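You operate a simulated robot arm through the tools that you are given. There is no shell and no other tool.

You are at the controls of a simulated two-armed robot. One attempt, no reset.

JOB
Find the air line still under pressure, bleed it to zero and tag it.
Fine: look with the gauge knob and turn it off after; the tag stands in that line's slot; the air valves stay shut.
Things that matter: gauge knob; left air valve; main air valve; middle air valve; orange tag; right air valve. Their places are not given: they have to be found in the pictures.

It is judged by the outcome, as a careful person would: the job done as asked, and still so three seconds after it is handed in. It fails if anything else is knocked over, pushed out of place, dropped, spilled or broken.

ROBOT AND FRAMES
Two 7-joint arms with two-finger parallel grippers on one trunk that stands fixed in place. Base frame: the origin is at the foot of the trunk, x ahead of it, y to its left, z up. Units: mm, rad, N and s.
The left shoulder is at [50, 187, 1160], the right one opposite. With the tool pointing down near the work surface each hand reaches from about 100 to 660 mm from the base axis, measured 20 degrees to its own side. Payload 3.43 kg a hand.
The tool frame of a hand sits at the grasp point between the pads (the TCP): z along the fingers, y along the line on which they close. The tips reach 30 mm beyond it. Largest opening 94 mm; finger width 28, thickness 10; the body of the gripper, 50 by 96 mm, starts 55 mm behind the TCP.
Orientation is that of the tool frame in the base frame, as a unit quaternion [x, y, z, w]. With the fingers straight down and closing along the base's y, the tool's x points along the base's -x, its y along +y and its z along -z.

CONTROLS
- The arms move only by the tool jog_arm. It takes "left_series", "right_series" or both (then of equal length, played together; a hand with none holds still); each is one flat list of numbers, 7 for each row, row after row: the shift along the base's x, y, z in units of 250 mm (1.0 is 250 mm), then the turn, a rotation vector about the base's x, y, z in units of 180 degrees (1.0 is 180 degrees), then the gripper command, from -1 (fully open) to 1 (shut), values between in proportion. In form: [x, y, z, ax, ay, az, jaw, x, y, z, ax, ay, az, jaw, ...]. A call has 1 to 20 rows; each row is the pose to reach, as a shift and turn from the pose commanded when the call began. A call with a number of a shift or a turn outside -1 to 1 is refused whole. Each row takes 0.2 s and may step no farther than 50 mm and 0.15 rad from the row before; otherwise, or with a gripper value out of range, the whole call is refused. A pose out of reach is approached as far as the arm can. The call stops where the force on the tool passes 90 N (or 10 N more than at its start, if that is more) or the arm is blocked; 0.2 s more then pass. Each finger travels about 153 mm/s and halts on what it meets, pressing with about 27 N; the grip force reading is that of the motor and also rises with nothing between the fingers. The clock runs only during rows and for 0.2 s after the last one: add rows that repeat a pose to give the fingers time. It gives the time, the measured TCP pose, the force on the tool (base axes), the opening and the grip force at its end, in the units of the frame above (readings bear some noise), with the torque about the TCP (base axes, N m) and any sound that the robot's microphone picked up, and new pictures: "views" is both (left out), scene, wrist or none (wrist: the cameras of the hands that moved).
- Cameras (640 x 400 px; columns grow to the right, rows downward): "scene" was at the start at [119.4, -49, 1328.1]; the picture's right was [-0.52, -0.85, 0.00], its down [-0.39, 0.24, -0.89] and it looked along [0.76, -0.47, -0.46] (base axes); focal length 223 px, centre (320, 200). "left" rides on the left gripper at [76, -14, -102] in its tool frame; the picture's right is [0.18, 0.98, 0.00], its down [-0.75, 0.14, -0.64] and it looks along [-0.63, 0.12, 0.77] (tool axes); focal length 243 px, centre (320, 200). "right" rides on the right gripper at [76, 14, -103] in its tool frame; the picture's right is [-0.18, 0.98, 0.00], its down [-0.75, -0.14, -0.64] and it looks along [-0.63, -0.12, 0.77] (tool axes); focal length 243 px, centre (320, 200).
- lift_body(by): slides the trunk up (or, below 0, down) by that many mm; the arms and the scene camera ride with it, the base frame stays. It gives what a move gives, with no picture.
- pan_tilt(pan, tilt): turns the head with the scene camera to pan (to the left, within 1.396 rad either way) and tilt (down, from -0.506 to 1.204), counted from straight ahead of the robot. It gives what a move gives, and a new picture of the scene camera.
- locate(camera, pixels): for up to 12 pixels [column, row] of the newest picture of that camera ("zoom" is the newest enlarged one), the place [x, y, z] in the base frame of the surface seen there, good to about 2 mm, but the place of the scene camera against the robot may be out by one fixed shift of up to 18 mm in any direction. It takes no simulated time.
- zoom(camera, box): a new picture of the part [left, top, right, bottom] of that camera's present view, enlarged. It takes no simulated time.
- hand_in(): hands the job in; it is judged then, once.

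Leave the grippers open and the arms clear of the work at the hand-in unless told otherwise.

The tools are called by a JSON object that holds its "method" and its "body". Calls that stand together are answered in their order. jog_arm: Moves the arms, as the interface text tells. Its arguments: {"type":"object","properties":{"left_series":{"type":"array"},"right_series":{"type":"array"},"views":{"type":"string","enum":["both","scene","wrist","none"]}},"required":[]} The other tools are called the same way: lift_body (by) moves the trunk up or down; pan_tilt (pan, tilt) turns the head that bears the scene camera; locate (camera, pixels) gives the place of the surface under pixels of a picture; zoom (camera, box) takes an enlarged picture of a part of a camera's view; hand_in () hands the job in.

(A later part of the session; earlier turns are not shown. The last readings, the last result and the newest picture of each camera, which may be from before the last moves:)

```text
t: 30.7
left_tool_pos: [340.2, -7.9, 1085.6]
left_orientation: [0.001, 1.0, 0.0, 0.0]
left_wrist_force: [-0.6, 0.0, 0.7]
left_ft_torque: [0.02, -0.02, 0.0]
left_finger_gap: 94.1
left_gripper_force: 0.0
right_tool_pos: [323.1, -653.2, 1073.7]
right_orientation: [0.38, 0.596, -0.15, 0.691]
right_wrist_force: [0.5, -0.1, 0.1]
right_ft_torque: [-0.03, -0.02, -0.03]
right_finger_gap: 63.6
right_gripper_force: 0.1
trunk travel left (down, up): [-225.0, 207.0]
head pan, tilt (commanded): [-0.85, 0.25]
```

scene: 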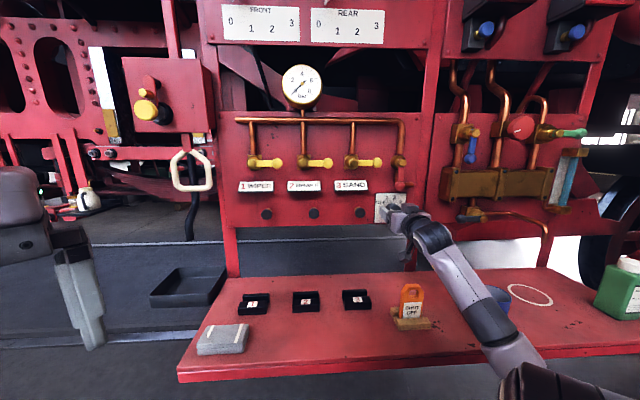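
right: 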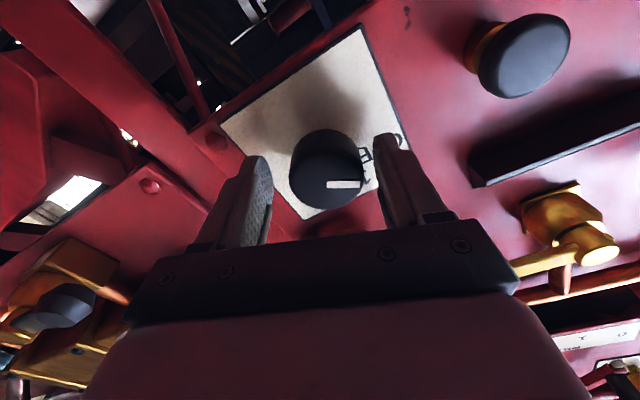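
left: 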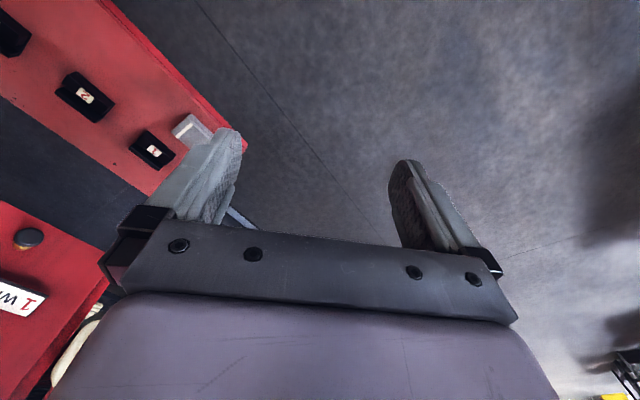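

Hand now at [323,-653,1074]. I line up on the knob axis, undo the 20° roll, and move in around the knob again.

{"method": "jog_arm", "body": {"right_series": [0.012, 0.012, -0.008, -0.0262, 0.0262, 0, -0.36, 0.012, 0.012, -0.008, -0.0524, 0.0524, 0, -0.36, 0.012, 0.012, -0.008, -0.0786, 0.0786, 0, -0.36, 0.048, -0.024, -0.008, -0.0786, 0.0786, 0, -0.36, 0.085, -0.061, -0.008, -0.0786, 0.0786, 0, -0.36, 0.121, -0.097, -0.008, -0.0786, 0.0786, 0, -0.36, 0.158, -0.134, -0.008, -0.0786, 0.0786, 0, -0.36, 0.194, -0.17, -0.008, -0.0786, 0.0786, 0, -0.36], "views": "both"}}

```text
t: 32.5
left_tool_pos: [341.2, -8.8, 1086.1]
left_orientation: [0.001, 1.0, 0.0, 0.001]
left_wrist_force: [1.4, -0.1, -0.6]
left_ft_torque: [-0.01, 0.0, -0.02]
left_finger_gap: 93.9
left_gripper_force: 0.0
right_tool_pos: [372.9, -697.5, 1071.7]
right_orientation: [0.271, 0.653, -0.268, 0.654]
right_wrist_force: [0.4, -0.3, 0.0]
right_ft_torque: [-0.01, 0.01, 0.0]
right_finger_gap: 63.9
right_gripper_force: 0.1
trunk travel left (down, up): [-225.0, 207.0]
head pan, tilt (commanded): [-0.85, 0.25]
```

scene: 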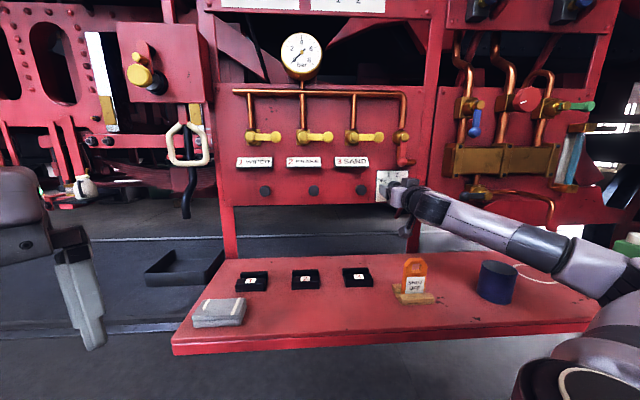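
right: 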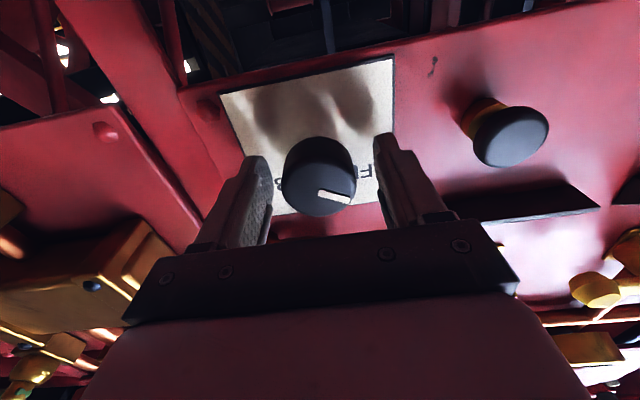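

Centred on the knob at [372,-697,1072], fully in reach. I close the fingers on the knob.

{"method": "jog_arm", "body": {"right_series": [0, 0, 0, 0, 0, 0, 0.3, 0, 0, 0, 0, 0, 0, 1, 0, 0, 0, 0, 0, 0, 1], "views": "wrist"}}

```text
t: 33.3
left_tool_pos: [341.2, -9.3, 1085.4]
left_orientation: [0.001, 1.0, 0.0, 0.001]
left_wrist_force: [-0.6, -0.5, -0.3]
left_ft_torque: [0.02, -0.02, -0.01]
left_finger_gap: 94.1
left_gripper_force: 0.0
right_tool_pos: [372.1, -697.3, 1072.4]
right_orientation: [0.272, 0.653, -0.27, 0.653]
right_wrist_force: [-1.4, -5.2, 3.0]
right_ft_torque: [0.4, 0.39, -0.31]
right_finger_gap: 41.4
right_gripper_force: 44.5
trunk travel left (down, up): [-225.0, 207.0]
head pan, tilt (commanded): [-0.85, 0.25]
```

right: 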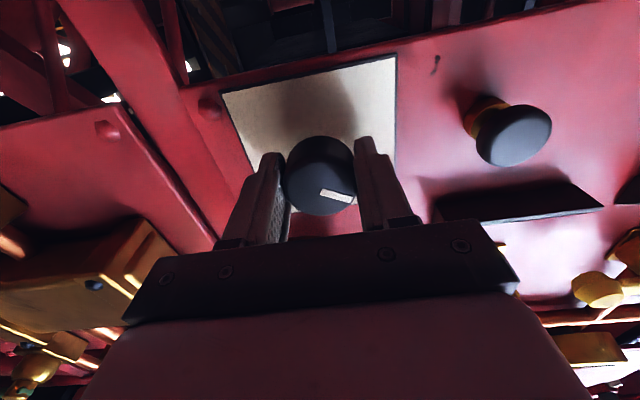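

The knob is held (gap 41 mm, grip 44 N, small side force). I turn it 40° clockwise towards 1.

{"method": "jog_arm", "body": {"right_series": [0, 0, 0, 0.0314, -0.0314, 0, 1, 0, 0, 0, 0.0629, -0.0629, 0, 1, 0, 0, 0, 0.0943, -0.0943, 0, 1, 0, 0, 0, 0.1257, -0.1257, 0, 1, 0, 0, 0, 0.1571, -0.1571, 0, 1, 0, 0, 0, 0.1571, -0.1571, 0, 1], "views": "both"}}

{"method": "zoom", "body": {"camera": "scene", "box": [260, 20, 340, 90]}}

{"method": "zoom", "body": {"camera": "right", "box": [220, 40, 420, 240]}}

```text
t: 34.7
left_tool_pos: [341.3, -9.3, 1086.3]
left_orientation: [0.0, 1.0, 0.0, 0.001]
left_wrist_force: [-0.2, -0.7, 0.9]
left_ft_torque: [-0.03, -0.04, -0.01]
left_finger_gap: 94.4
left_gripper_force: 0.1
right_tool_pos: [373.5, -696.4, 1073.8]
right_orientation: [0.477, 0.52, -0.027, 0.708]
right_wrist_force: [9.6, -13.3, 11.9]
right_ft_torque: [0.0, 0.07, 0.19]
right_finger_gap: 41.3
right_gripper_force: 45.4
trunk travel left (down, up): [-225.0, 207.0]
head pan, tilt (commanded): [-0.85, 0.25]
```

scene: 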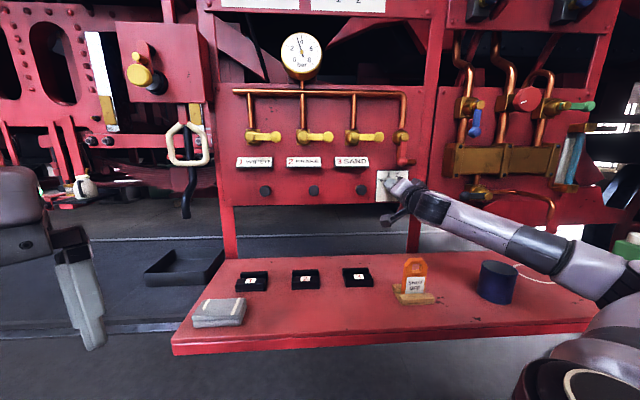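
right: 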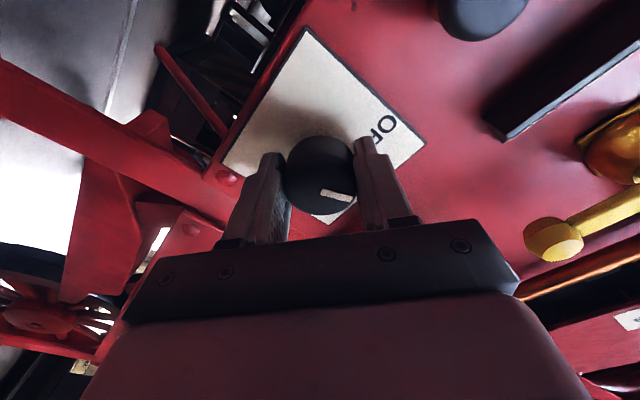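

```text
5.71 times, centred on (300, 55) of scene
```

zoom: 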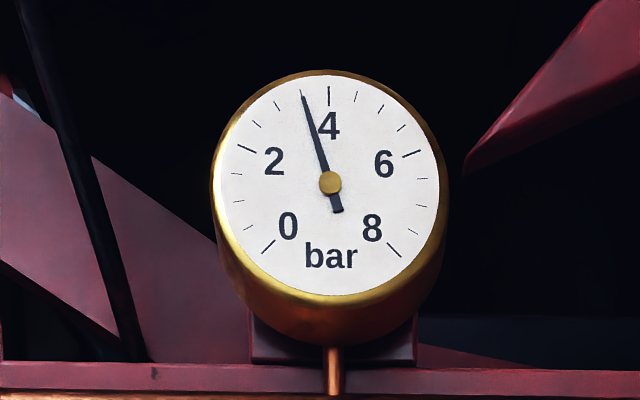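

```text
2.00 times, centred on (320, 140) of right
```

zoom: 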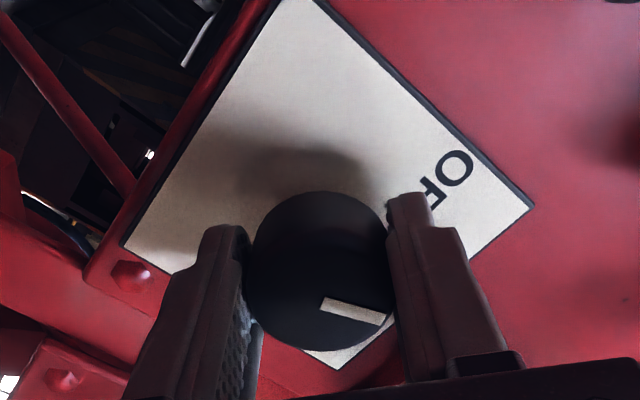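

With the knob at 1 the gauge shows about 3.5 bar. I'll still check lines 2 and 3 to be sure which one is under pressure. Turning another 40° to 2.

{"method": "jog_arm", "body": {"right_series": [0, 0, 0, 0.0314, -0.0314, 0, 1, 0, 0, 0, 0.0629, -0.0629, 0, 1, 0, 0, 0, 0.0943, -0.0943, 0, 1, 0, 0, 0, 0.1257, -0.1257, 0, 1, 0, 0, 0, 0.1571, -0.1571, 0, 1, 0, 0, 0, 0.1571, -0.1571, 0, 1, 0, 0, 0, 0.1571, -0.1571, 0, 1], "views": "both"}}

{"method": "zoom", "body": {"camera": "scene", "box": [260, 20, 340, 90]}}

{"method": "zoom", "body": {"camera": "right", "box": [220, 40, 420, 240]}}

```text
t: 36.3
left_tool_pos: [342.0, -7.6, 1085.4]
left_orientation: [0.0, 1.0, 0.0, -0.001]
left_wrist_force: [0.4, 0.7, -0.2]
left_ft_torque: [0.02, 0.0, -0.02]
left_finger_gap: 93.9
left_gripper_force: 0.0
right_tool_pos: [373.7, -695.0, 1074.6]
right_orientation: [0.626, 0.325, 0.215, 0.676]
right_wrist_force: [23.2, -19.1, 23.6]
right_ft_torque: [-0.24, -0.17, 0.4]
right_finger_gap: 41.5
right_gripper_force: 45.0
trunk travel left (down, up): [-225.0, 207.0]
head pan, tilt (commanded): [-0.85, 0.25]
```

scene: 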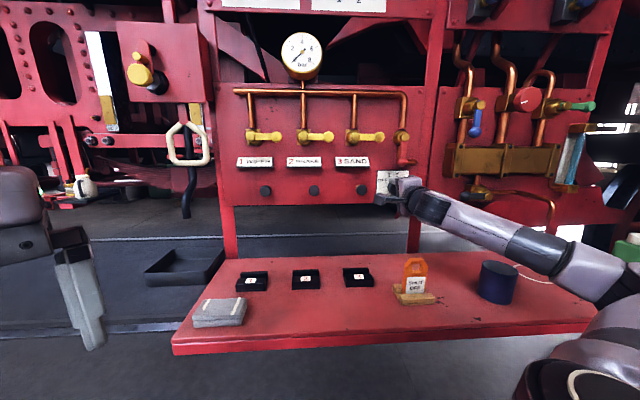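
right: 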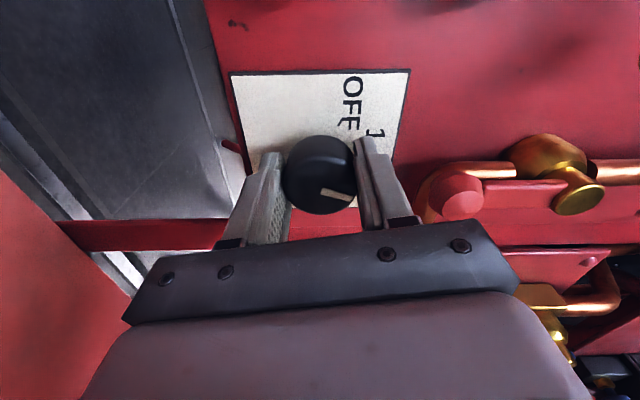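

```text
5.71 times, centred on (300, 55) of scene
```

zoom: 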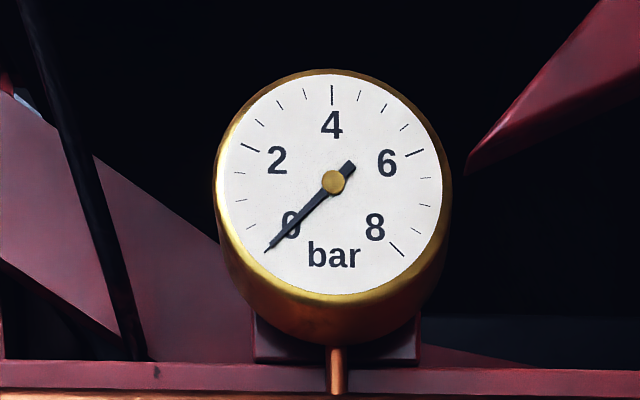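

```text
2.00 times, centred on (320, 140) of right
```

zoom: 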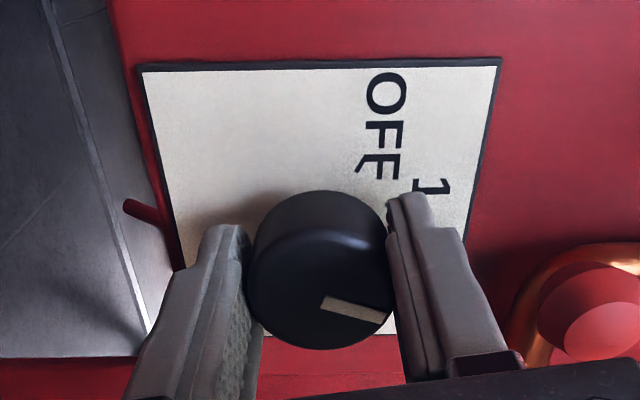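

At 2 the gauge reads 0. The side force has built up to about 38 N because the grip is slightly off the knob's axis, so I open the fingers to relieve it and see how the knob sits.

{"method": "jog_arm", "body": {"right_series": [0, 0, 0, 0, 0, 0, -0.36, 0, 0, 0, 0, 0, 0, -0.36], "views": "wrist"}}

{"method": "zoom", "body": {"camera": "right", "box": [220, 40, 420, 240]}}

{"method": "locate", "body": {"camera": "right", "pixels": [[320, 180], [295, 175], [345, 175], [320, 160], [320, 200], [310, 185], [330, 185]]}}

```text
t: 36.9
left_tool_pos: [340.4, -8.1, 1084.8]
left_orientation: [0.001, 1.0, 0.0, 0.001]
left_wrist_force: [-0.3, -0.7, -0.3]
left_ft_torque: [0.01, -0.03, -0.01]
left_finger_gap: 94.1
left_gripper_force: 0.0
right_tool_pos: [372.5, -696.2, 1071.1]
right_orientation: [0.628, 0.325, 0.213, 0.674]
right_wrist_force: [0.2, 0.2, 0.0]
right_ft_torque: [0.01, 0.01, -0.01]
right_finger_gap: 63.8
right_gripper_force: 0.0
trunk travel left (down, up): [-225.0, 207.0]
head pan, tilt (commanded): [-0.85, 0.25]
```

right: 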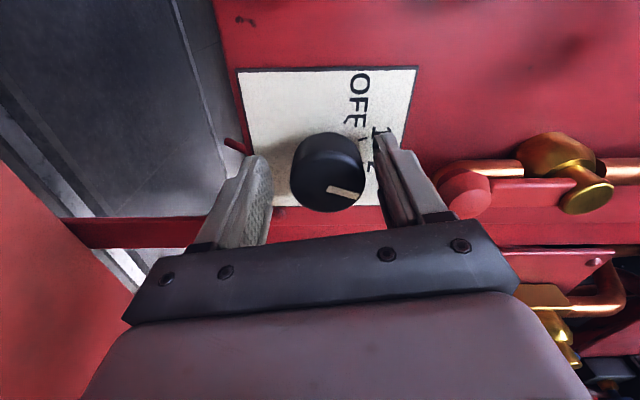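

```text
2.00 times, centred on (320, 140) of right
```

zoom: 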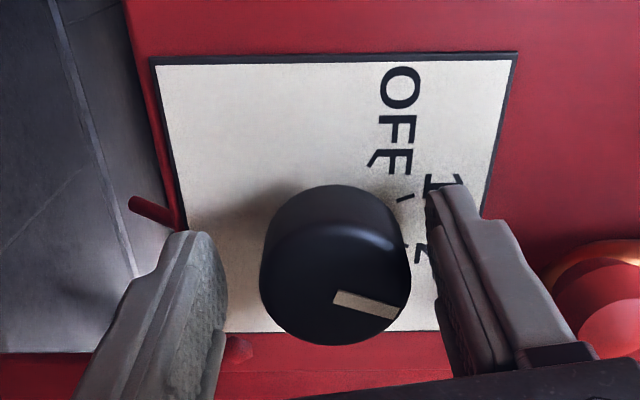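

```text
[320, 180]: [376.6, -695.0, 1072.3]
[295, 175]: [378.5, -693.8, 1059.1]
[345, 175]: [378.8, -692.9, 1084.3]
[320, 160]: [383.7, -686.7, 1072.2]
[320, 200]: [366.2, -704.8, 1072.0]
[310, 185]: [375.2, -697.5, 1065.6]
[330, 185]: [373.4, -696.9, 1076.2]
```

The knob stands at 2; its centre is really about 4.5 mm higher than I had assumed (z≈1076). I recentre upward, grip again, and turn 40° on to 3.

{"method": "jog_arm", "body": {"right_series": [-0.001, -0.001, 0.018, 0, 0, 0, -0.36, -0.001, -0.001, 0.018, 0, 0, 0, 0.3, -0.001, -0.001, 0.018, 0, 0, 0, 1, -0.001, -0.001, 0.018, 0, 0, 0, 1], "views": "none"}}

```text
t: 37.9
left_tool_pos: [340.9, -10.2, 1085.1]
left_orientation: [0.0, 1.0, -0.001, 0.001]
left_wrist_force: [-0.4, 0.4, -0.2]
left_ft_torque: [-0.03, -0.02, 0.0]
left_finger_gap: 94.2
left_gripper_force: 0.1
right_tool_pos: [372.5, -696.9, 1075.1]
right_orientation: [0.627, 0.325, 0.214, 0.674]
right_wrist_force: [-6.2, 7.2, -9.0]
right_ft_torque: [0.2, 0.22, -0.46]
right_finger_gap: 41.1
right_gripper_force: 44.9
trunk travel left (down, up): [-225.0, 207.0]
head pan, tilt (commanded): [-0.85, 0.25]
```

Held, with a small residual force. Turning on to 3.

{"method": "jog_arm", "body": {"right_series": [0, 0, 0, 0.0314, -0.0314, 0, 1, 0, 0, 0, 0.0629, -0.0629, 0, 1, 0, 0, 0, 0.0943, -0.0943, 0, 1, 0, 0, 0, 0.1257, -0.1257, 0, 1, 0, 0, 0, 0.1571, -0.1571, 0, 1, 0, 0, 0, 0.1571, -0.1571, 0, 1, 0, 0, 0, 0.1571, -0.1571, 0, 1], "views": "both"}}

{"method": "zoom", "body": {"camera": "scene", "box": [260, 20, 340, 90]}}

{"method": "zoom", "body": {"camera": "right", "box": [220, 40, 420, 240]}}

```text
t: 39.5
left_tool_pos: [340.2, -8.3, 1085.8]
left_orientation: [0.001, 1.0, 0.0, 0.001]
left_wrist_force: [0.7, -0.8, 0.4]
left_ft_torque: [0.03, 0.02, 0.0]
left_finger_gap: 94.0
left_gripper_force: 0.1
right_tool_pos: [372.8, -696.6, 1075.9]
right_orientation: [0.701, 0.091, 0.432, 0.561]
right_wrist_force: [-8.7, 9.7, -14.9]
right_ft_torque: [0.11, 0.1, 0.41]
right_finger_gap: 41.4
right_gripper_force: 44.8
trunk travel left (down, up): [-225.0, 207.0]
head pan, tilt (commanded): [-0.85, 0.25]
```

scene: 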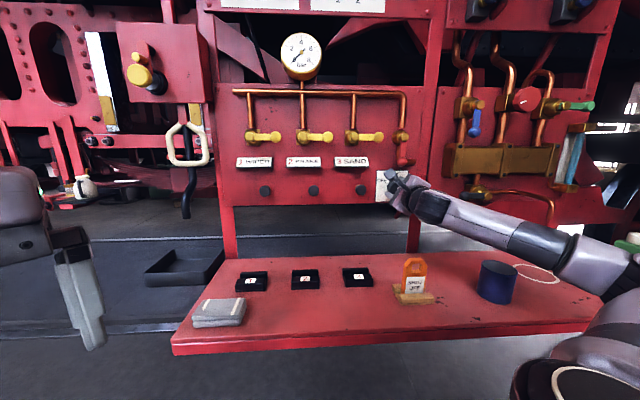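
right: 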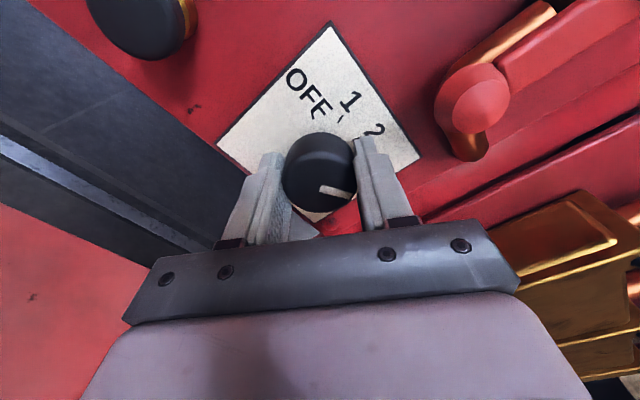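

```text
5.71 times, centred on (300, 55) of scene
```

zoom: 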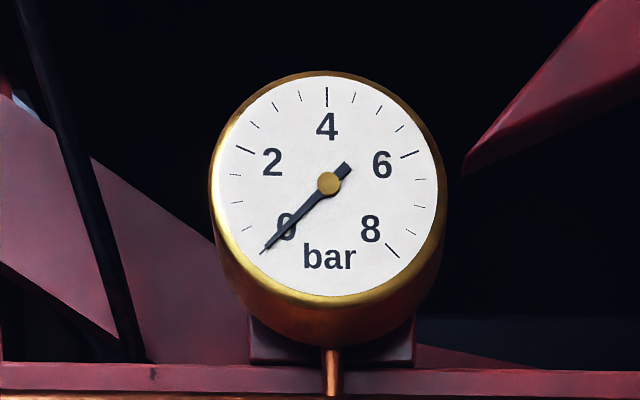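

```text
2.00 times, centred on (320, 140) of right
```

zoom: 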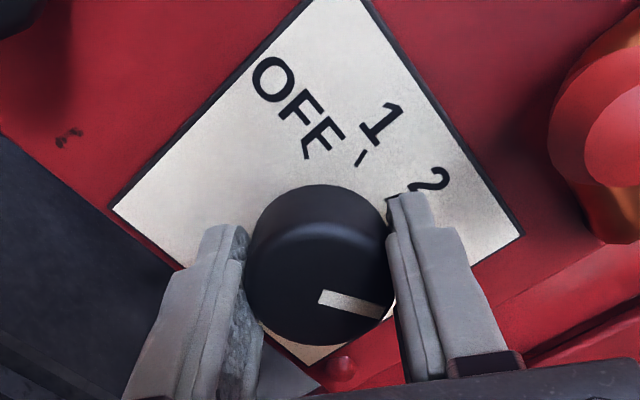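

At 3 the gauge also reads 0. So line 1 (WIPER, about 3.5 bar) is the live one. I turn the knob back 80° to 1 so the gauge shows the bleeding.

{"method": "jog_arm", "body": {"right_series": [0, 0, 0, -0.0314, 0.0314, 0, 1, 0, 0, 0, -0.0629, 0.0629, 0, 1, 0, 0, 0, -0.0943, 0.0943, 0, 1, 0, 0, 0, -0.1257, 0.1257, 0, 1, 0, 0, 0, -0.1571, 0.1571, 0, 1, 0, 0, 0, -0.1886, 0.1886, 0, 1, 0, 0, 0, -0.22, 0.22, 0, 1, 0, 0, 0, -0.2514, 0.2514, 0, 1, 0, 0, 0, -0.2829, 0.2829, 0, 1, 0, 0, 0, -0.3143, 0.3143, 0, 1, 0, 0, 0, -0.3143, 0.3143, 0, 1], "views": "both"}}

{"method": "zoom", "body": {"camera": "scene", "box": [260, 20, 340, 90]}}

```text
t: 41.9
left_tool_pos: [340.6, -9.0, 1085.2]
left_orientation: [0.001, 1.0, 0.0, 0.0]
left_wrist_force: [0.7, 0.1, 0.2]
left_ft_torque: [-0.03, 0.0, -0.03]
left_finger_gap: 93.9
left_gripper_force: 0.1
right_tool_pos: [372.0, -696.1, 1073.2]
right_orientation: [0.477, 0.523, -0.029, 0.706]
right_wrist_force: [-10.3, 14.0, -18.3]
right_ft_torque: [0.18, 0.12, -0.24]
right_finger_gap: 41.7
right_gripper_force: 44.4
trunk travel left (down, up): [-225.0, 207.0]
head pan, tilt (commanded): [-0.85, 0.25]
```

scene: 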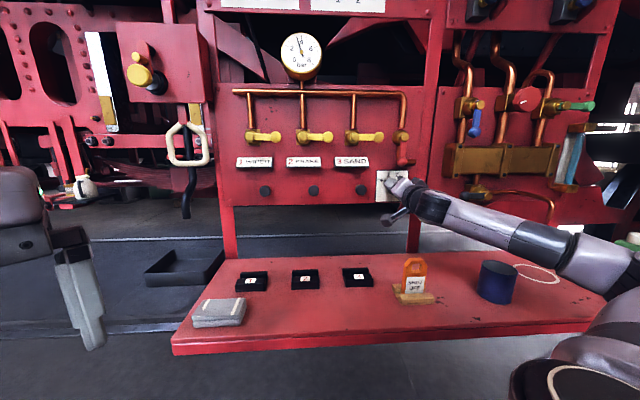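
right: 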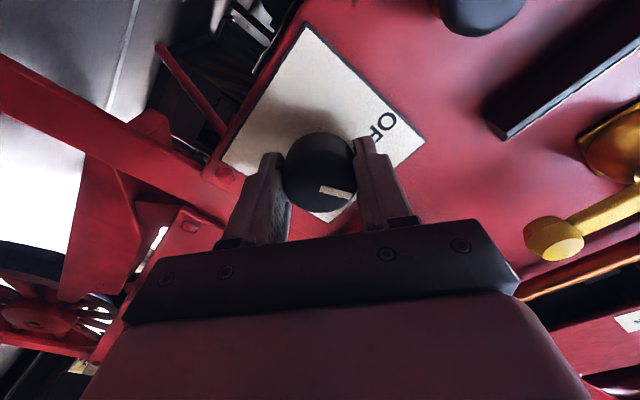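

```text
5.71 times, centred on (300, 55) of scene
```

zoom: 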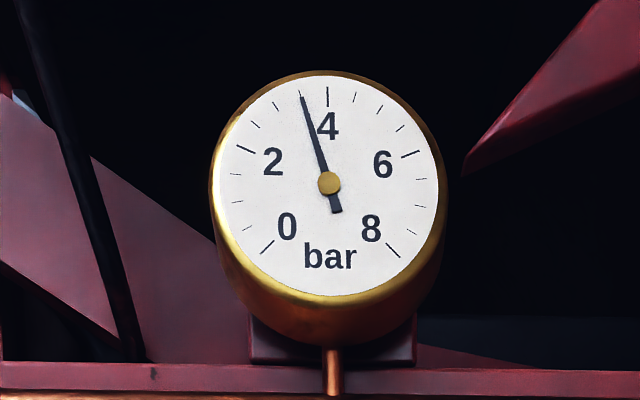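

Back at 1 with 3.5 bar showing. I open the fingers and back straight out from the knob by about 65 mm.

{"method": "jog_arm", "body": {"right_series": [0, 0, 0, 0, 0, 0, -0.36, 0, 0, 0, 0, 0, 0, -0.36, -0.04, 0.04, 0, 0, 0, 0, -0.36, -0.08, 0.08, 0, 0, 0, 0, -0.36, -0.12, 0.12, 0, 0, 0, 0, -0.36, -0.16, 0.16, 0, 0, 0, 0, -0.36, -0.19, 0.19, 0, 0, 0, 0, -0.36], "views": "both"}}

{"method": "zoom", "body": {"camera": "scene", "box": [200, 140, 440, 230]}}

{"method": "locate", "body": {"camera": "scene", "pixels": [[265, 190], [314, 190], [362, 190], [188, 162], [210, 130], [265, 135], [254, 162], [230, 205], [240, 230], [190, 125], [150, 78], [325, 195]]}}

```text
t: 43.5
left_tool_pos: [341.6, -9.1, 1085.1]
left_orientation: [0.001, 1.0, 0.0, 0.001]
left_wrist_force: [-0.1, -0.4, 0.7]
left_ft_torque: [-0.03, 0.01, 0.02]
left_finger_gap: 93.9
left_gripper_force: 0.1
right_tool_pos: [324.4, -648.7, 1076.5]
right_orientation: [0.478, 0.521, -0.03, 0.707]
right_wrist_force: [0.1, 0.2, -0.1]
right_ft_torque: [0.0, 0.02, 0.01]
right_finger_gap: 64.0
right_gripper_force: 0.0
trunk travel left (down, up): [-225.0, 207.0]
head pan, tilt (commanded): [-0.85, 0.25]
```

scene: 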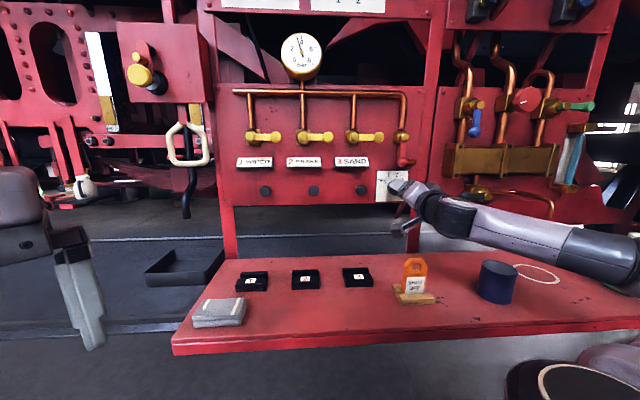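
right: 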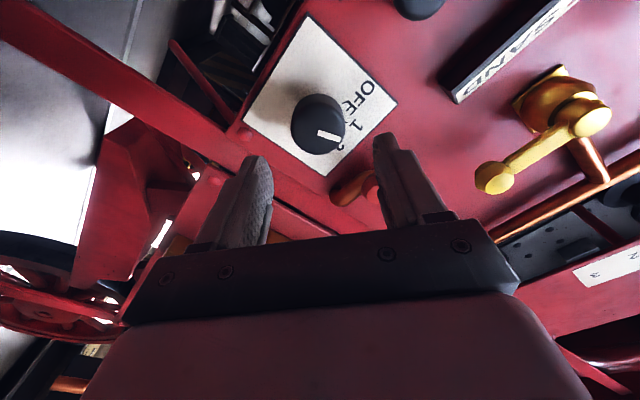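

```text
2.67 times, centred on (320, 185) of scene
```

zoom: 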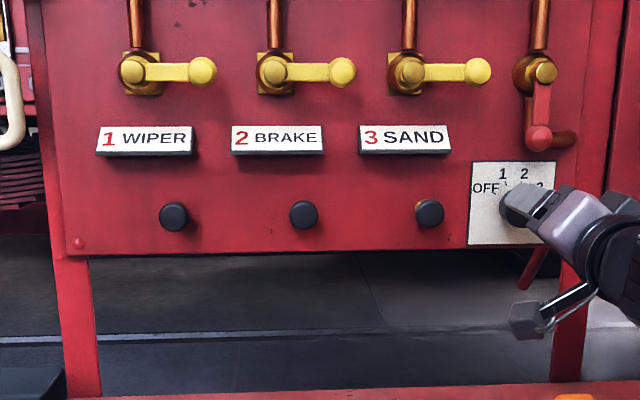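

```text
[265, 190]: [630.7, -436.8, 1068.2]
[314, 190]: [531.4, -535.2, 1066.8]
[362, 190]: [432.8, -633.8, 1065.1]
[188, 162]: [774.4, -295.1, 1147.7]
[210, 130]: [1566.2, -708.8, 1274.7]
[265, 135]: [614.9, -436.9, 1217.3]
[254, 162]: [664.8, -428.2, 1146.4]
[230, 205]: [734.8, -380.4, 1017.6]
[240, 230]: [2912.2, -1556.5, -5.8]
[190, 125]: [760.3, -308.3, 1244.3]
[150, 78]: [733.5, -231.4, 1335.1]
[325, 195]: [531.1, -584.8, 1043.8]
```

The knob pointer is at 1 and the hand is clear. Button 1 is at about [641,-441,1067]. I close the fingers, take out the roll, yaw the hand somewhat toward straight ahead, and slide left along the panel (tips about 45 mm off the buttons) – first half.

{"method": "jog_arm", "body": {"right_series": [0.05, 0.05, -0.0018, -0.0221, 0.017, 0.01, 1, 0.1, 0.1, -0.0036, -0.0442, 0.0339, 0.02, 1, 0.15, 0.15, -0.0054, -0.0663, 0.0509, 0.03, 1, 0.2, 0.2, -0.0072, -0.0884, 0.0679, 0.04, 1, 0.25, 0.25, -0.009, -0.1105, 0.0848, 0.0499, 1, 0.3, 0.3, -0.0108, -0.1326, 0.1018, 0.0599, 1, 0.35, 0.35, -0.0126, -0.1547, 0.1187, 0.0699, 1, 0.4, 0.4, -0.0144, -0.1768, 0.1357, 0.0799, 1], "views": "both"}}

```text
t: 45.3
left_tool_pos: [341.0, -8.9, 1085.3]
left_orientation: [0.002, 1.0, 0.0, 0.001]
left_wrist_force: [-0.3, 0.0, 0.1]
left_ft_torque: [0.02, 0.0, 0.01]
left_finger_gap: 94.1
left_gripper_force: 0.1
right_tool_pos: [425.3, -548.7, 1073.3]
right_orientation: [0.182, 0.683, -0.183, 0.683]
right_wrist_force: [0.2, 0.0, 0.2]
right_ft_torque: [0.0, -0.05, 0.0]
right_finger_gap: 0.1
right_gripper_force: 26.8
trunk travel left (down, up): [-225.0, 207.0]
head pan, tilt (commanded): [-0.85, 0.25]
```

scene: 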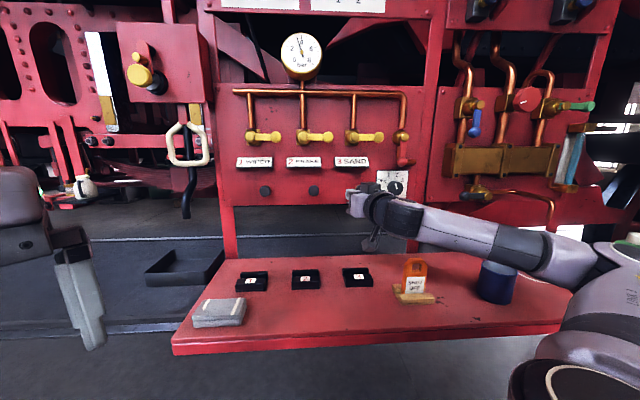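
right: 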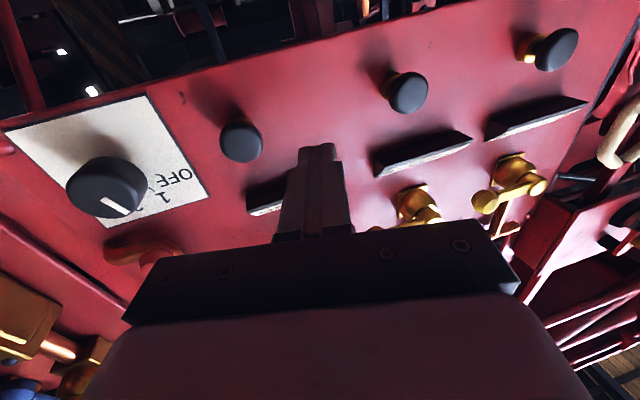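

That worked without limits. I see all three buttons in the wrist picture – button 3 at (240,140), 2 at (407,92), 1 at (556,50). I measure them and slide on to a spot in front of button 1.

{"method": "locate", "body": {"camera": "right", "pixels": [[558, 50], [410, 93], [242, 142]]}}

{"method": "jog_arm", "body": {"right_series": [0.0587, 0.0591, -0.0024, 0, 0, 0, 1, 0.1174, 0.1182, -0.0048, 0, 0, 0, 1, 0.1761, 0.1773, -0.0072, 0, 0, 0, 1, 0.2348, 0.2364, -0.0096, 0, 0, 0, 1, 0.2935, 0.2955, -0.012, 0, 0, 0, 1, 0.3522, 0.3546, -0.0144, 0, 0, 0, 1, 0.4109, 0.4137, -0.0168, 0, 0, 0, 1, 0.4696, 0.4728, -0.0192, 0, 0, 0, 1, 0.5283, 0.5319, -0.0216, 0, 0, 0, 1, 0.587, 0.591, -0.024, 0, 0, 0, 1], "views": "both"}}

```text
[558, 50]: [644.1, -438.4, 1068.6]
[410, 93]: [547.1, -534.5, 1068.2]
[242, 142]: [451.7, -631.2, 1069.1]
```

```text
t: 47.5
left_tool_pos: [342.4, -9.6, 1084.9]
left_orientation: [0.001, 1.0, 0.001, 0.0]
left_wrist_force: [0.6, 0.3, -1.1]
left_ft_torque: [0.03, 0.04, -0.01]
left_finger_gap: 93.8
left_gripper_force: 0.1
right_tool_pos: [571.8, -401.4, 1061.9]
right_orientation: [0.184, 0.683, -0.176, 0.684]
right_wrist_force: [-0.3, -1.9, -2.4]
right_ft_torque: [-0.1, -0.17, 0.11]
right_finger_gap: 0.0
right_gripper_force: 26.7
right hand out of reach, approached as far as the arm can: row 2, 3, 4, 5, 6, 7, 8
trunk travel left (down, up): [-225.0, 207.0]
head pan, tilt (commanded): [-0.85, 0.25]
```

scene: 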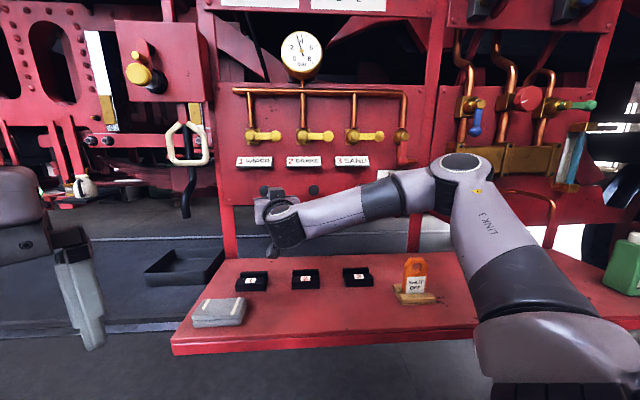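
right: 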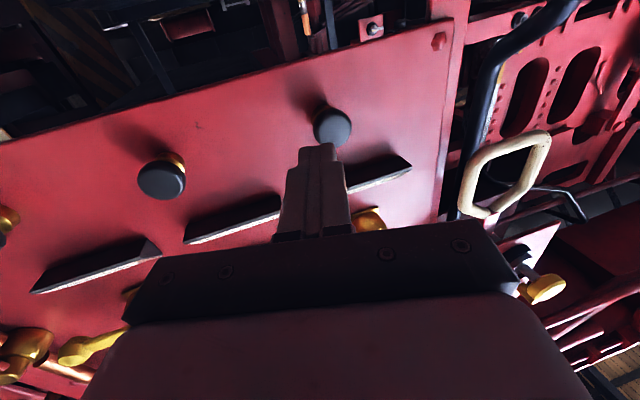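

The arm switched to an elbow-high shape on the way and is now in reach in front of button 1 at [572,-401,1062]. I check the surroundings and measure the button at (333,125) again.

{"method": "locate", "body": {"camera": "right", "pixels": [[333, 126], [325, 126], [342, 126], [333, 118], [333, 134], [318, 148], [332, 150]]}}

{"method": "locate", "body": {"camera": "scene", "pixels": [[460, 165], [410, 190], [330, 210], [500, 260], [275, 205], [403, 160]]}}

{"method": "zoom", "body": {"camera": "right", "box": [250, 60, 410, 220]}}

{"method": "zoom", "body": {"camera": "scene", "box": [340, 120, 640, 320]}}

```text
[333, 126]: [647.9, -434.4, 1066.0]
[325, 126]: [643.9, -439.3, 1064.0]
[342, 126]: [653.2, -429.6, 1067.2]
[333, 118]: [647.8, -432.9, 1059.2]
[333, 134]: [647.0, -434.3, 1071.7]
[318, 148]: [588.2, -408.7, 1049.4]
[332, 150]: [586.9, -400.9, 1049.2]
```

```text
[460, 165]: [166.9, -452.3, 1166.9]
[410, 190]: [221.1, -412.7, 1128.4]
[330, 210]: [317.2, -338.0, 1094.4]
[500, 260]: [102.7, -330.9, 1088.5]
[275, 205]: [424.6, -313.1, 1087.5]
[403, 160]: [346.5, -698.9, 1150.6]
```

```text
2.50 times, centred on (330, 140) of right
```

zoom: 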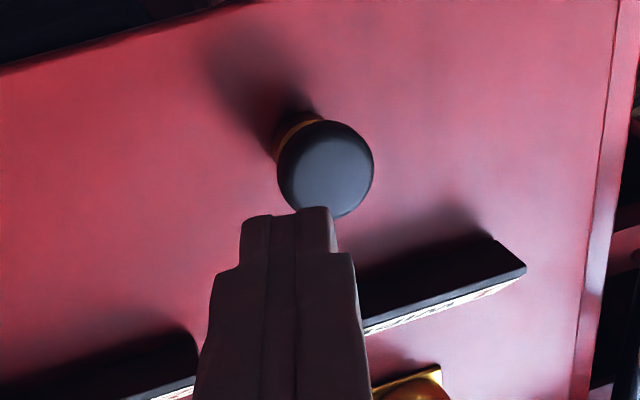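

```text
2.00 times, centred on (490, 220) of scene
```

zoom: 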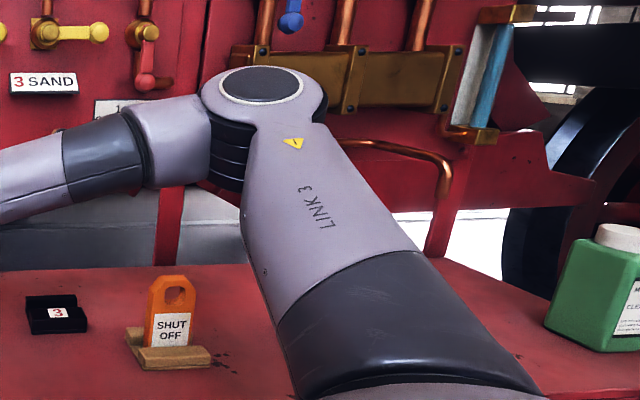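

Button 1's face centre lies about 8 mm left and 5 mm above the fingertip axis, 82 mm ahead of the TCP. I shift over by that and advance 40 mm along the fingers, leaving about 12 mm to the button.

{"method": "jog_arm", "body": {"right_series": [0.017, 0.03, 0.018, 0, 0, 0, 1, 0.052, 0.01, 0.018, 0, 0, 0, 1, 0.087, -0.01, 0.018, 0, 0, 0, 1, 0.122, -0.03, 0.018, 0, 0, 0, 1, 0.156, -0.049, 0.018, 0, 0, 0, 1], "views": "both"}}

{"method": "zoom", "body": {"camera": "right", "box": [250, 60, 410, 220]}}

{"method": "zoom", "body": {"camera": "scene", "box": [200, 120, 360, 240]}}

```text
t: 48.7
left_tool_pos: [340.6, -9.1, 1085.3]
left_orientation: [0.002, 1.0, 0.0, 0.001]
left_wrist_force: [0.7, 0.0, 0.2]
left_ft_torque: [0.0, 0.03, 0.0]
left_finger_gap: 94.1
left_gripper_force: 0.0
right_tool_pos: [610.0, -414.6, 1070.0]
right_orientation: [0.184, 0.683, -0.182, 0.683]
right_wrist_force: [0.7, 0.4, -0.1]
right_ft_torque: [0.0, 0.03, -0.03]
right_finger_gap: 0.2
right_gripper_force: 26.9
trunk travel left (down, up): [-225.0, 207.0]
head pan, tilt (commanded): [-0.85, 0.25]
```

scene: 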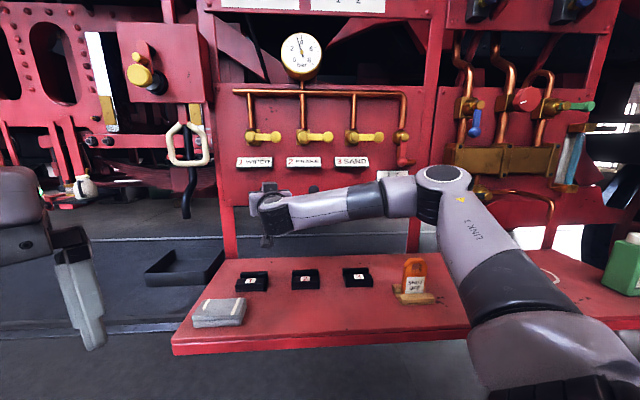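
right: 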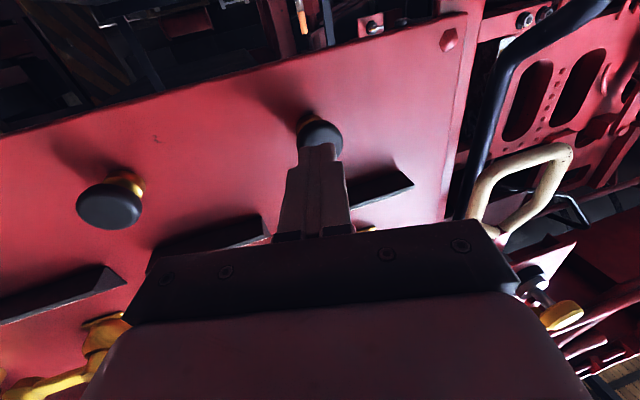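

```text
2.50 times, centred on (330, 140) of right
```

zoom: 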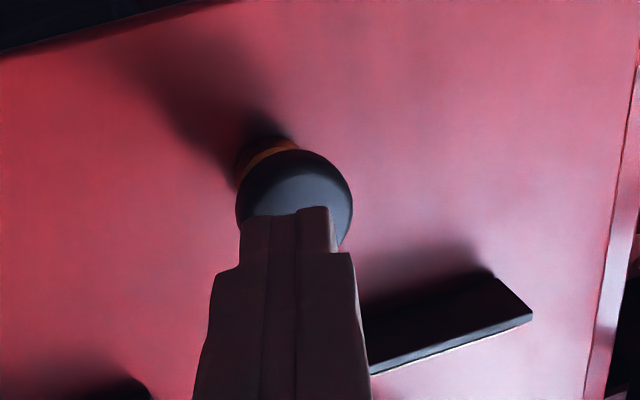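

```text
3.33 times, centred on (280, 180) of scene
```

zoom: 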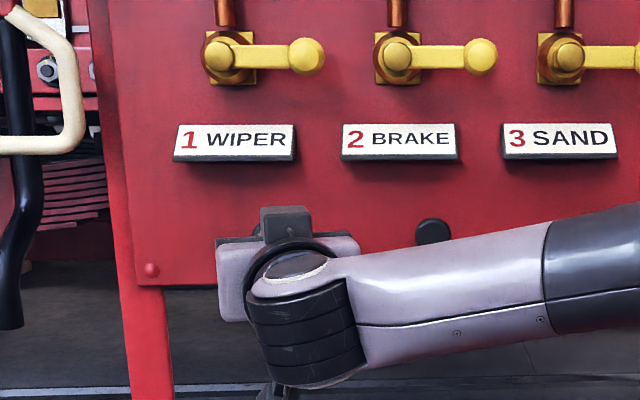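

Aligned with the button, about 12 mm to go. I now advance gently in 3 mm steps into the button, about 7 mm past the expected contact, and watch force, sound, and gauge.

{"method": "jog_arm", "body": {"right_series": [0.014, -0.008, -0.006, 0, 0, 0, 1, 0.028, -0.016, -0.012, 0, 0, 0, 1, 0.0365, -0.0245, -0.012, 0, 0, 0, 1, 0.045, -0.033, -0.012, 0, 0, 0, 1, 0.0535, -0.0415, -0.012, 0, 0, 0, 1], "views": "both"}}

{"method": "zoom", "body": {"camera": "scene", "box": [260, 20, 340, 90]}}

```text
t: 49.9
left_tool_pos: [340.9, -8.7, 1086.0]
left_orientation: [0.001, 1.0, 0.0, 0.001]
left_wrist_force: [-0.7, 0.4, -0.3]
left_ft_torque: [-0.02, 0.01, -0.01]
left_finger_gap: 94.1
left_gripper_force: 0.1
right_tool_pos: [623.4, -423.0, 1068.2]
right_orientation: [0.182, 0.683, -0.181, 0.683]
right_wrist_force: [-5.1, 2.6, -1.4]
right_ft_torque: [0.03, 0.0, -0.07]
right_finger_gap: 0.0
right_gripper_force: 27.1
trunk travel left (down, up): [-225.0, 207.0]
head pan, tilt (commanded): [-0.85, 0.25]
heard: click
```

scene: 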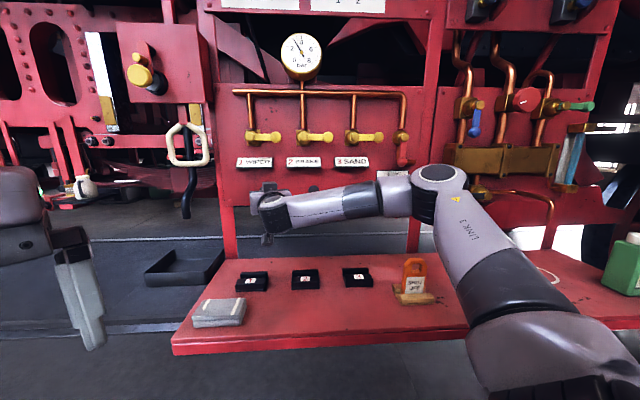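
right: 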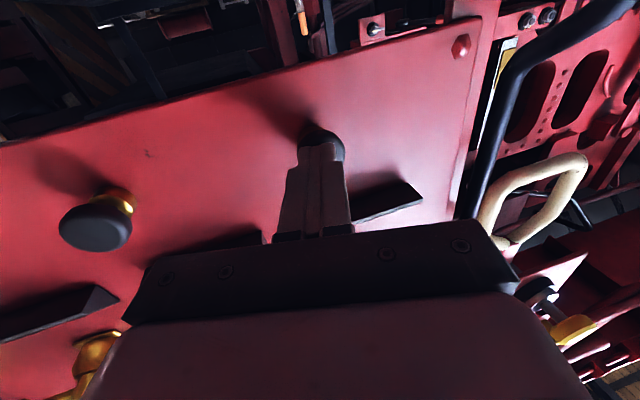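

```text
5.71 times, centred on (300, 55) of scene
```

zoom: 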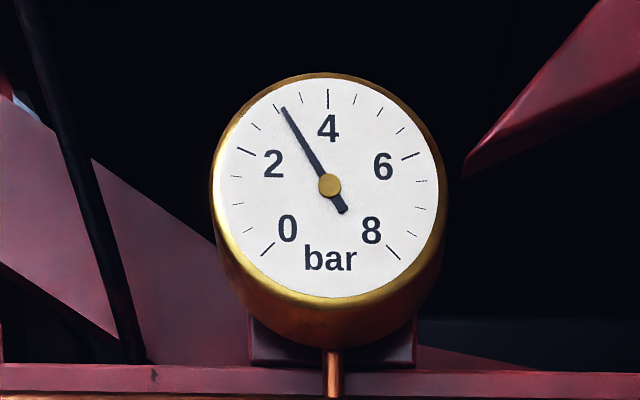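

A click, and the gauge is already dropping (about 3 bar). I hold the button pressed for 4 s.

{"method": "jog_arm", "body": {"right_series": [0.004, -0.004, 0, 0, 0, 0, 1, 0.004, -0.004, 0, 0, 0, 0, 1, 0.004, -0.004, 0, 0, 0, 0, 1, 0.004, -0.004, 0, 0, 0, 0, 1, 0.004, -0.004, 0, 0, 0, 0, 1, 0.004, -0.004, 0, 0, 0, 0, 1, 0.004, -0.004, 0, 0, 0, 0, 1, 0.004, -0.004, 0, 0, 0, 0, 1, 0.004, -0.004, 0, 0, 0, 0, 1, 0.004, -0.004, 0, 0, 0, 0, 1, 0.004, -0.004, 0, 0, 0, 0, 1, 0.004, -0.004, 0, 0, 0, 0, 1, 0.004, -0.004, 0, 0, 0, 0, 1, 0.004, -0.004, 0, 0, 0, 0, 1, 0.004, -0.004, 0, 0, 0, 0, 1, 0.004, -0.004, 0, 0, 0, 0, 1, 0.004, -0.004, 0, 0, 0, 0, 1, 0.004, -0.004, 0, 0, 0, 0, 1, 0.004, -0.004, 0, 0, 0, 0, 1, 0.004, -0.004, 0, 0, 0, 0, 1], "views": "scene"}}

{"method": "zoom", "body": {"camera": "scene", "box": [260, 20, 340, 90]}}

```text
t: 54.1
left_tool_pos: [340.0, -8.9, 1085.5]
left_orientation: [0.001, 1.0, -0.001, 0.001]
left_wrist_force: [0.8, -0.6, -0.1]
left_ft_torque: [-0.01, 0.0, 0.01]
left_finger_gap: 93.9
left_gripper_force: 0.0
right_tool_pos: [625.2, -424.0, 1069.4]
right_orientation: [0.183, 0.682, -0.18, 0.685]
right_wrist_force: [-3.4, 3.9, 1.1]
right_ft_torque: [-0.02, 0.01, -0.05]
right_finger_gap: 0.0
right_gripper_force: 26.9
trunk travel left (down, up): [-225.0, 207.0]
head pan, tilt (commanded): [-0.85, 0.25]
```

scene: 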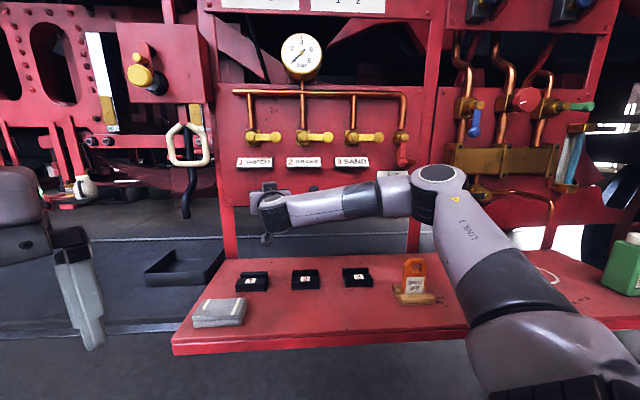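

```text
5.71 times, centred on (300, 55) of scene
```

zoom: 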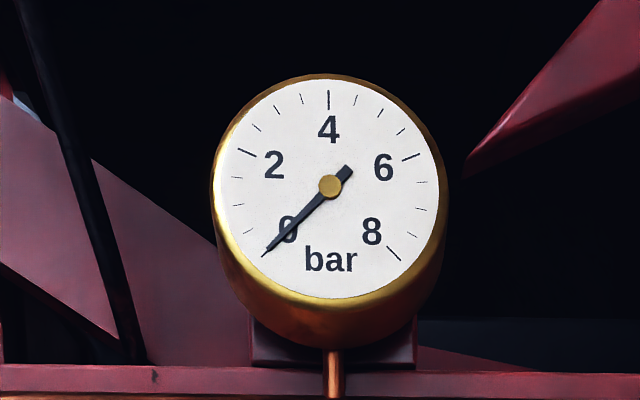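

The gauge reads 0. I hold 2 s more to be sure it is fully bled, then back off straight out from the button and see whether it stays at 0.

{"method": "jog_arm", "body": {"right_series": [0, 0, 0, 0, 0, 0, 1, 0, 0, 0, 0, 0, 0, 1, 0, 0, 0, 0, 0, 0, 1, 0, 0, 0, 0, 0, 0, 1, 0, 0, 0, 0, 0, 0, 1, 0, 0, 0, 0, 0, 0, 1, 0, 0, 0, 0, 0, 0, 1, 0, 0, 0, 0, 0, 0, 1, 0, 0, 0, 0, 0, 0, 1, 0, 0, 0, 0, 0, 0, 1, -0.03, 0.02, 0, 0, 0, 0, 1, -0.065, 0.04, 0, 0, 0, 0, 1, -0.1, 0.06, 0, 0, 0, 0, 1, -0.135, 0.08, 0, 0, 0, 0, 1, -0.17, 0.1, 0, 0, 0, 0, 1, -0.205, 0.12, 0, 0, 0, 0, 1], "views": "both"}}

{"method": "zoom", "body": {"camera": "scene", "box": [260, 20, 340, 90]}}

```text
t: 57.5
left_tool_pos: [341.2, -8.7, 1084.2]
left_orientation: [0.001, 1.0, 0.0, 0.001]
left_wrist_force: [-0.2, 0.8, 0.7]
left_ft_torque: [0.02, 0.0, 0.0]
left_finger_gap: 94.1
left_gripper_force: 0.1
right_tool_pos: [573.2, -393.2, 1068.1]
right_orientation: [0.183, 0.683, -0.18, 0.684]
right_wrist_force: [0.9, -0.5, -0.5]
right_ft_torque: [0.0, 0.0, 0.03]
right_finger_gap: 0.0
right_gripper_force: 26.7
trunk travel left (down, up): [-225.0, 207.0]
head pan, tilt (commanded): [-0.85, 0.25]
```

scene: 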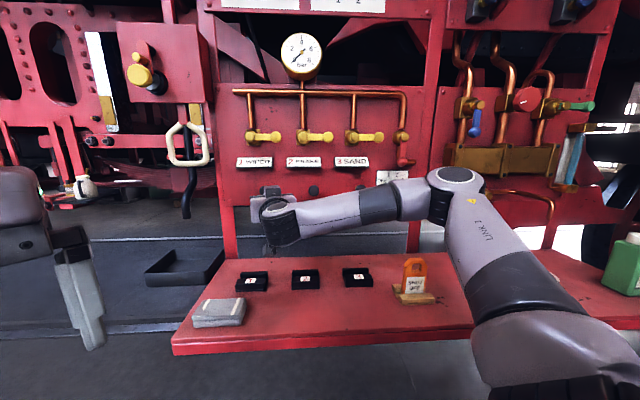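
right: 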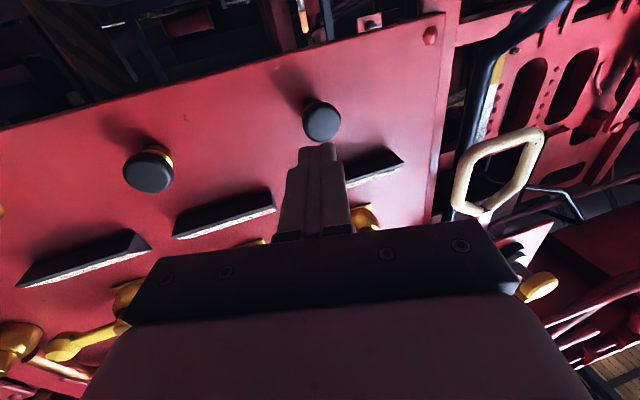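

```text
5.71 times, centred on (300, 55) of scene
```

zoom: 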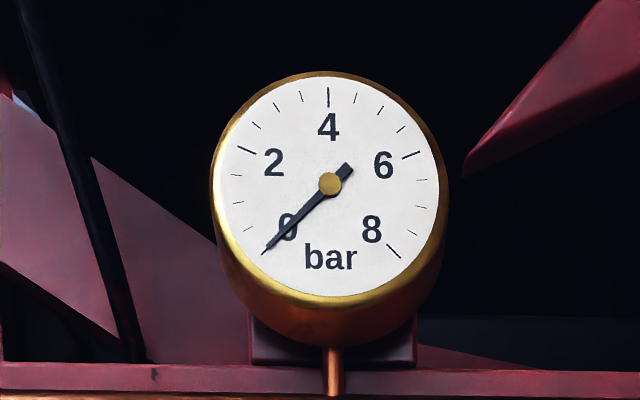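

Line 1 stays at 0 with the button released. Now the knob must go back to OFF. I retrace the path: slide right along the panel, about 75 mm off the panel parts.

{"method": "jog_arm", "body": {"right_series": [-0.06, -0.062, 0.002, 0, 0, 0, 1, -0.12, -0.124, 0.004, 0, 0, 0, 1, -0.18, -0.186, 0.006, 0, 0, 0, 1, -0.24, -0.248, 0.008, 0, 0, 0, 1, -0.3, -0.31, 0.01, 0, 0, 0, 1], "views": "scene"}}

```text
t: 58.7
left_tool_pos: [339.9, -9.6, 1085.9]
left_orientation: [0.001, 1.0, 0.0, 0.001]
left_wrist_force: [-0.1, -0.9, -0.5]
left_ft_torque: [-0.01, 0.02, 0.0]
left_finger_gap: 94.0
left_gripper_force: 0.1
right_tool_pos: [499.8, -471.1, 1086.0]
right_orientation: [0.184, 0.686, -0.18, 0.68]
right_wrist_force: [0.2, -0.3, 0.7]
right_ft_torque: [0.0, -0.02, 0.0]
right_finger_gap: 0.1
right_gripper_force: 27.4
right hand out of reach, approached as far as the arm can: row 3, 4, 5
trunk travel left (down, up): [-225.0, 207.0]
head pan, tilt (commanded): [-0.85, 0.25]
```

scene: 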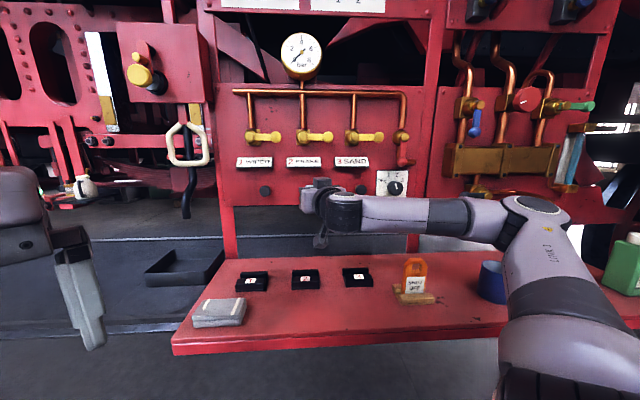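

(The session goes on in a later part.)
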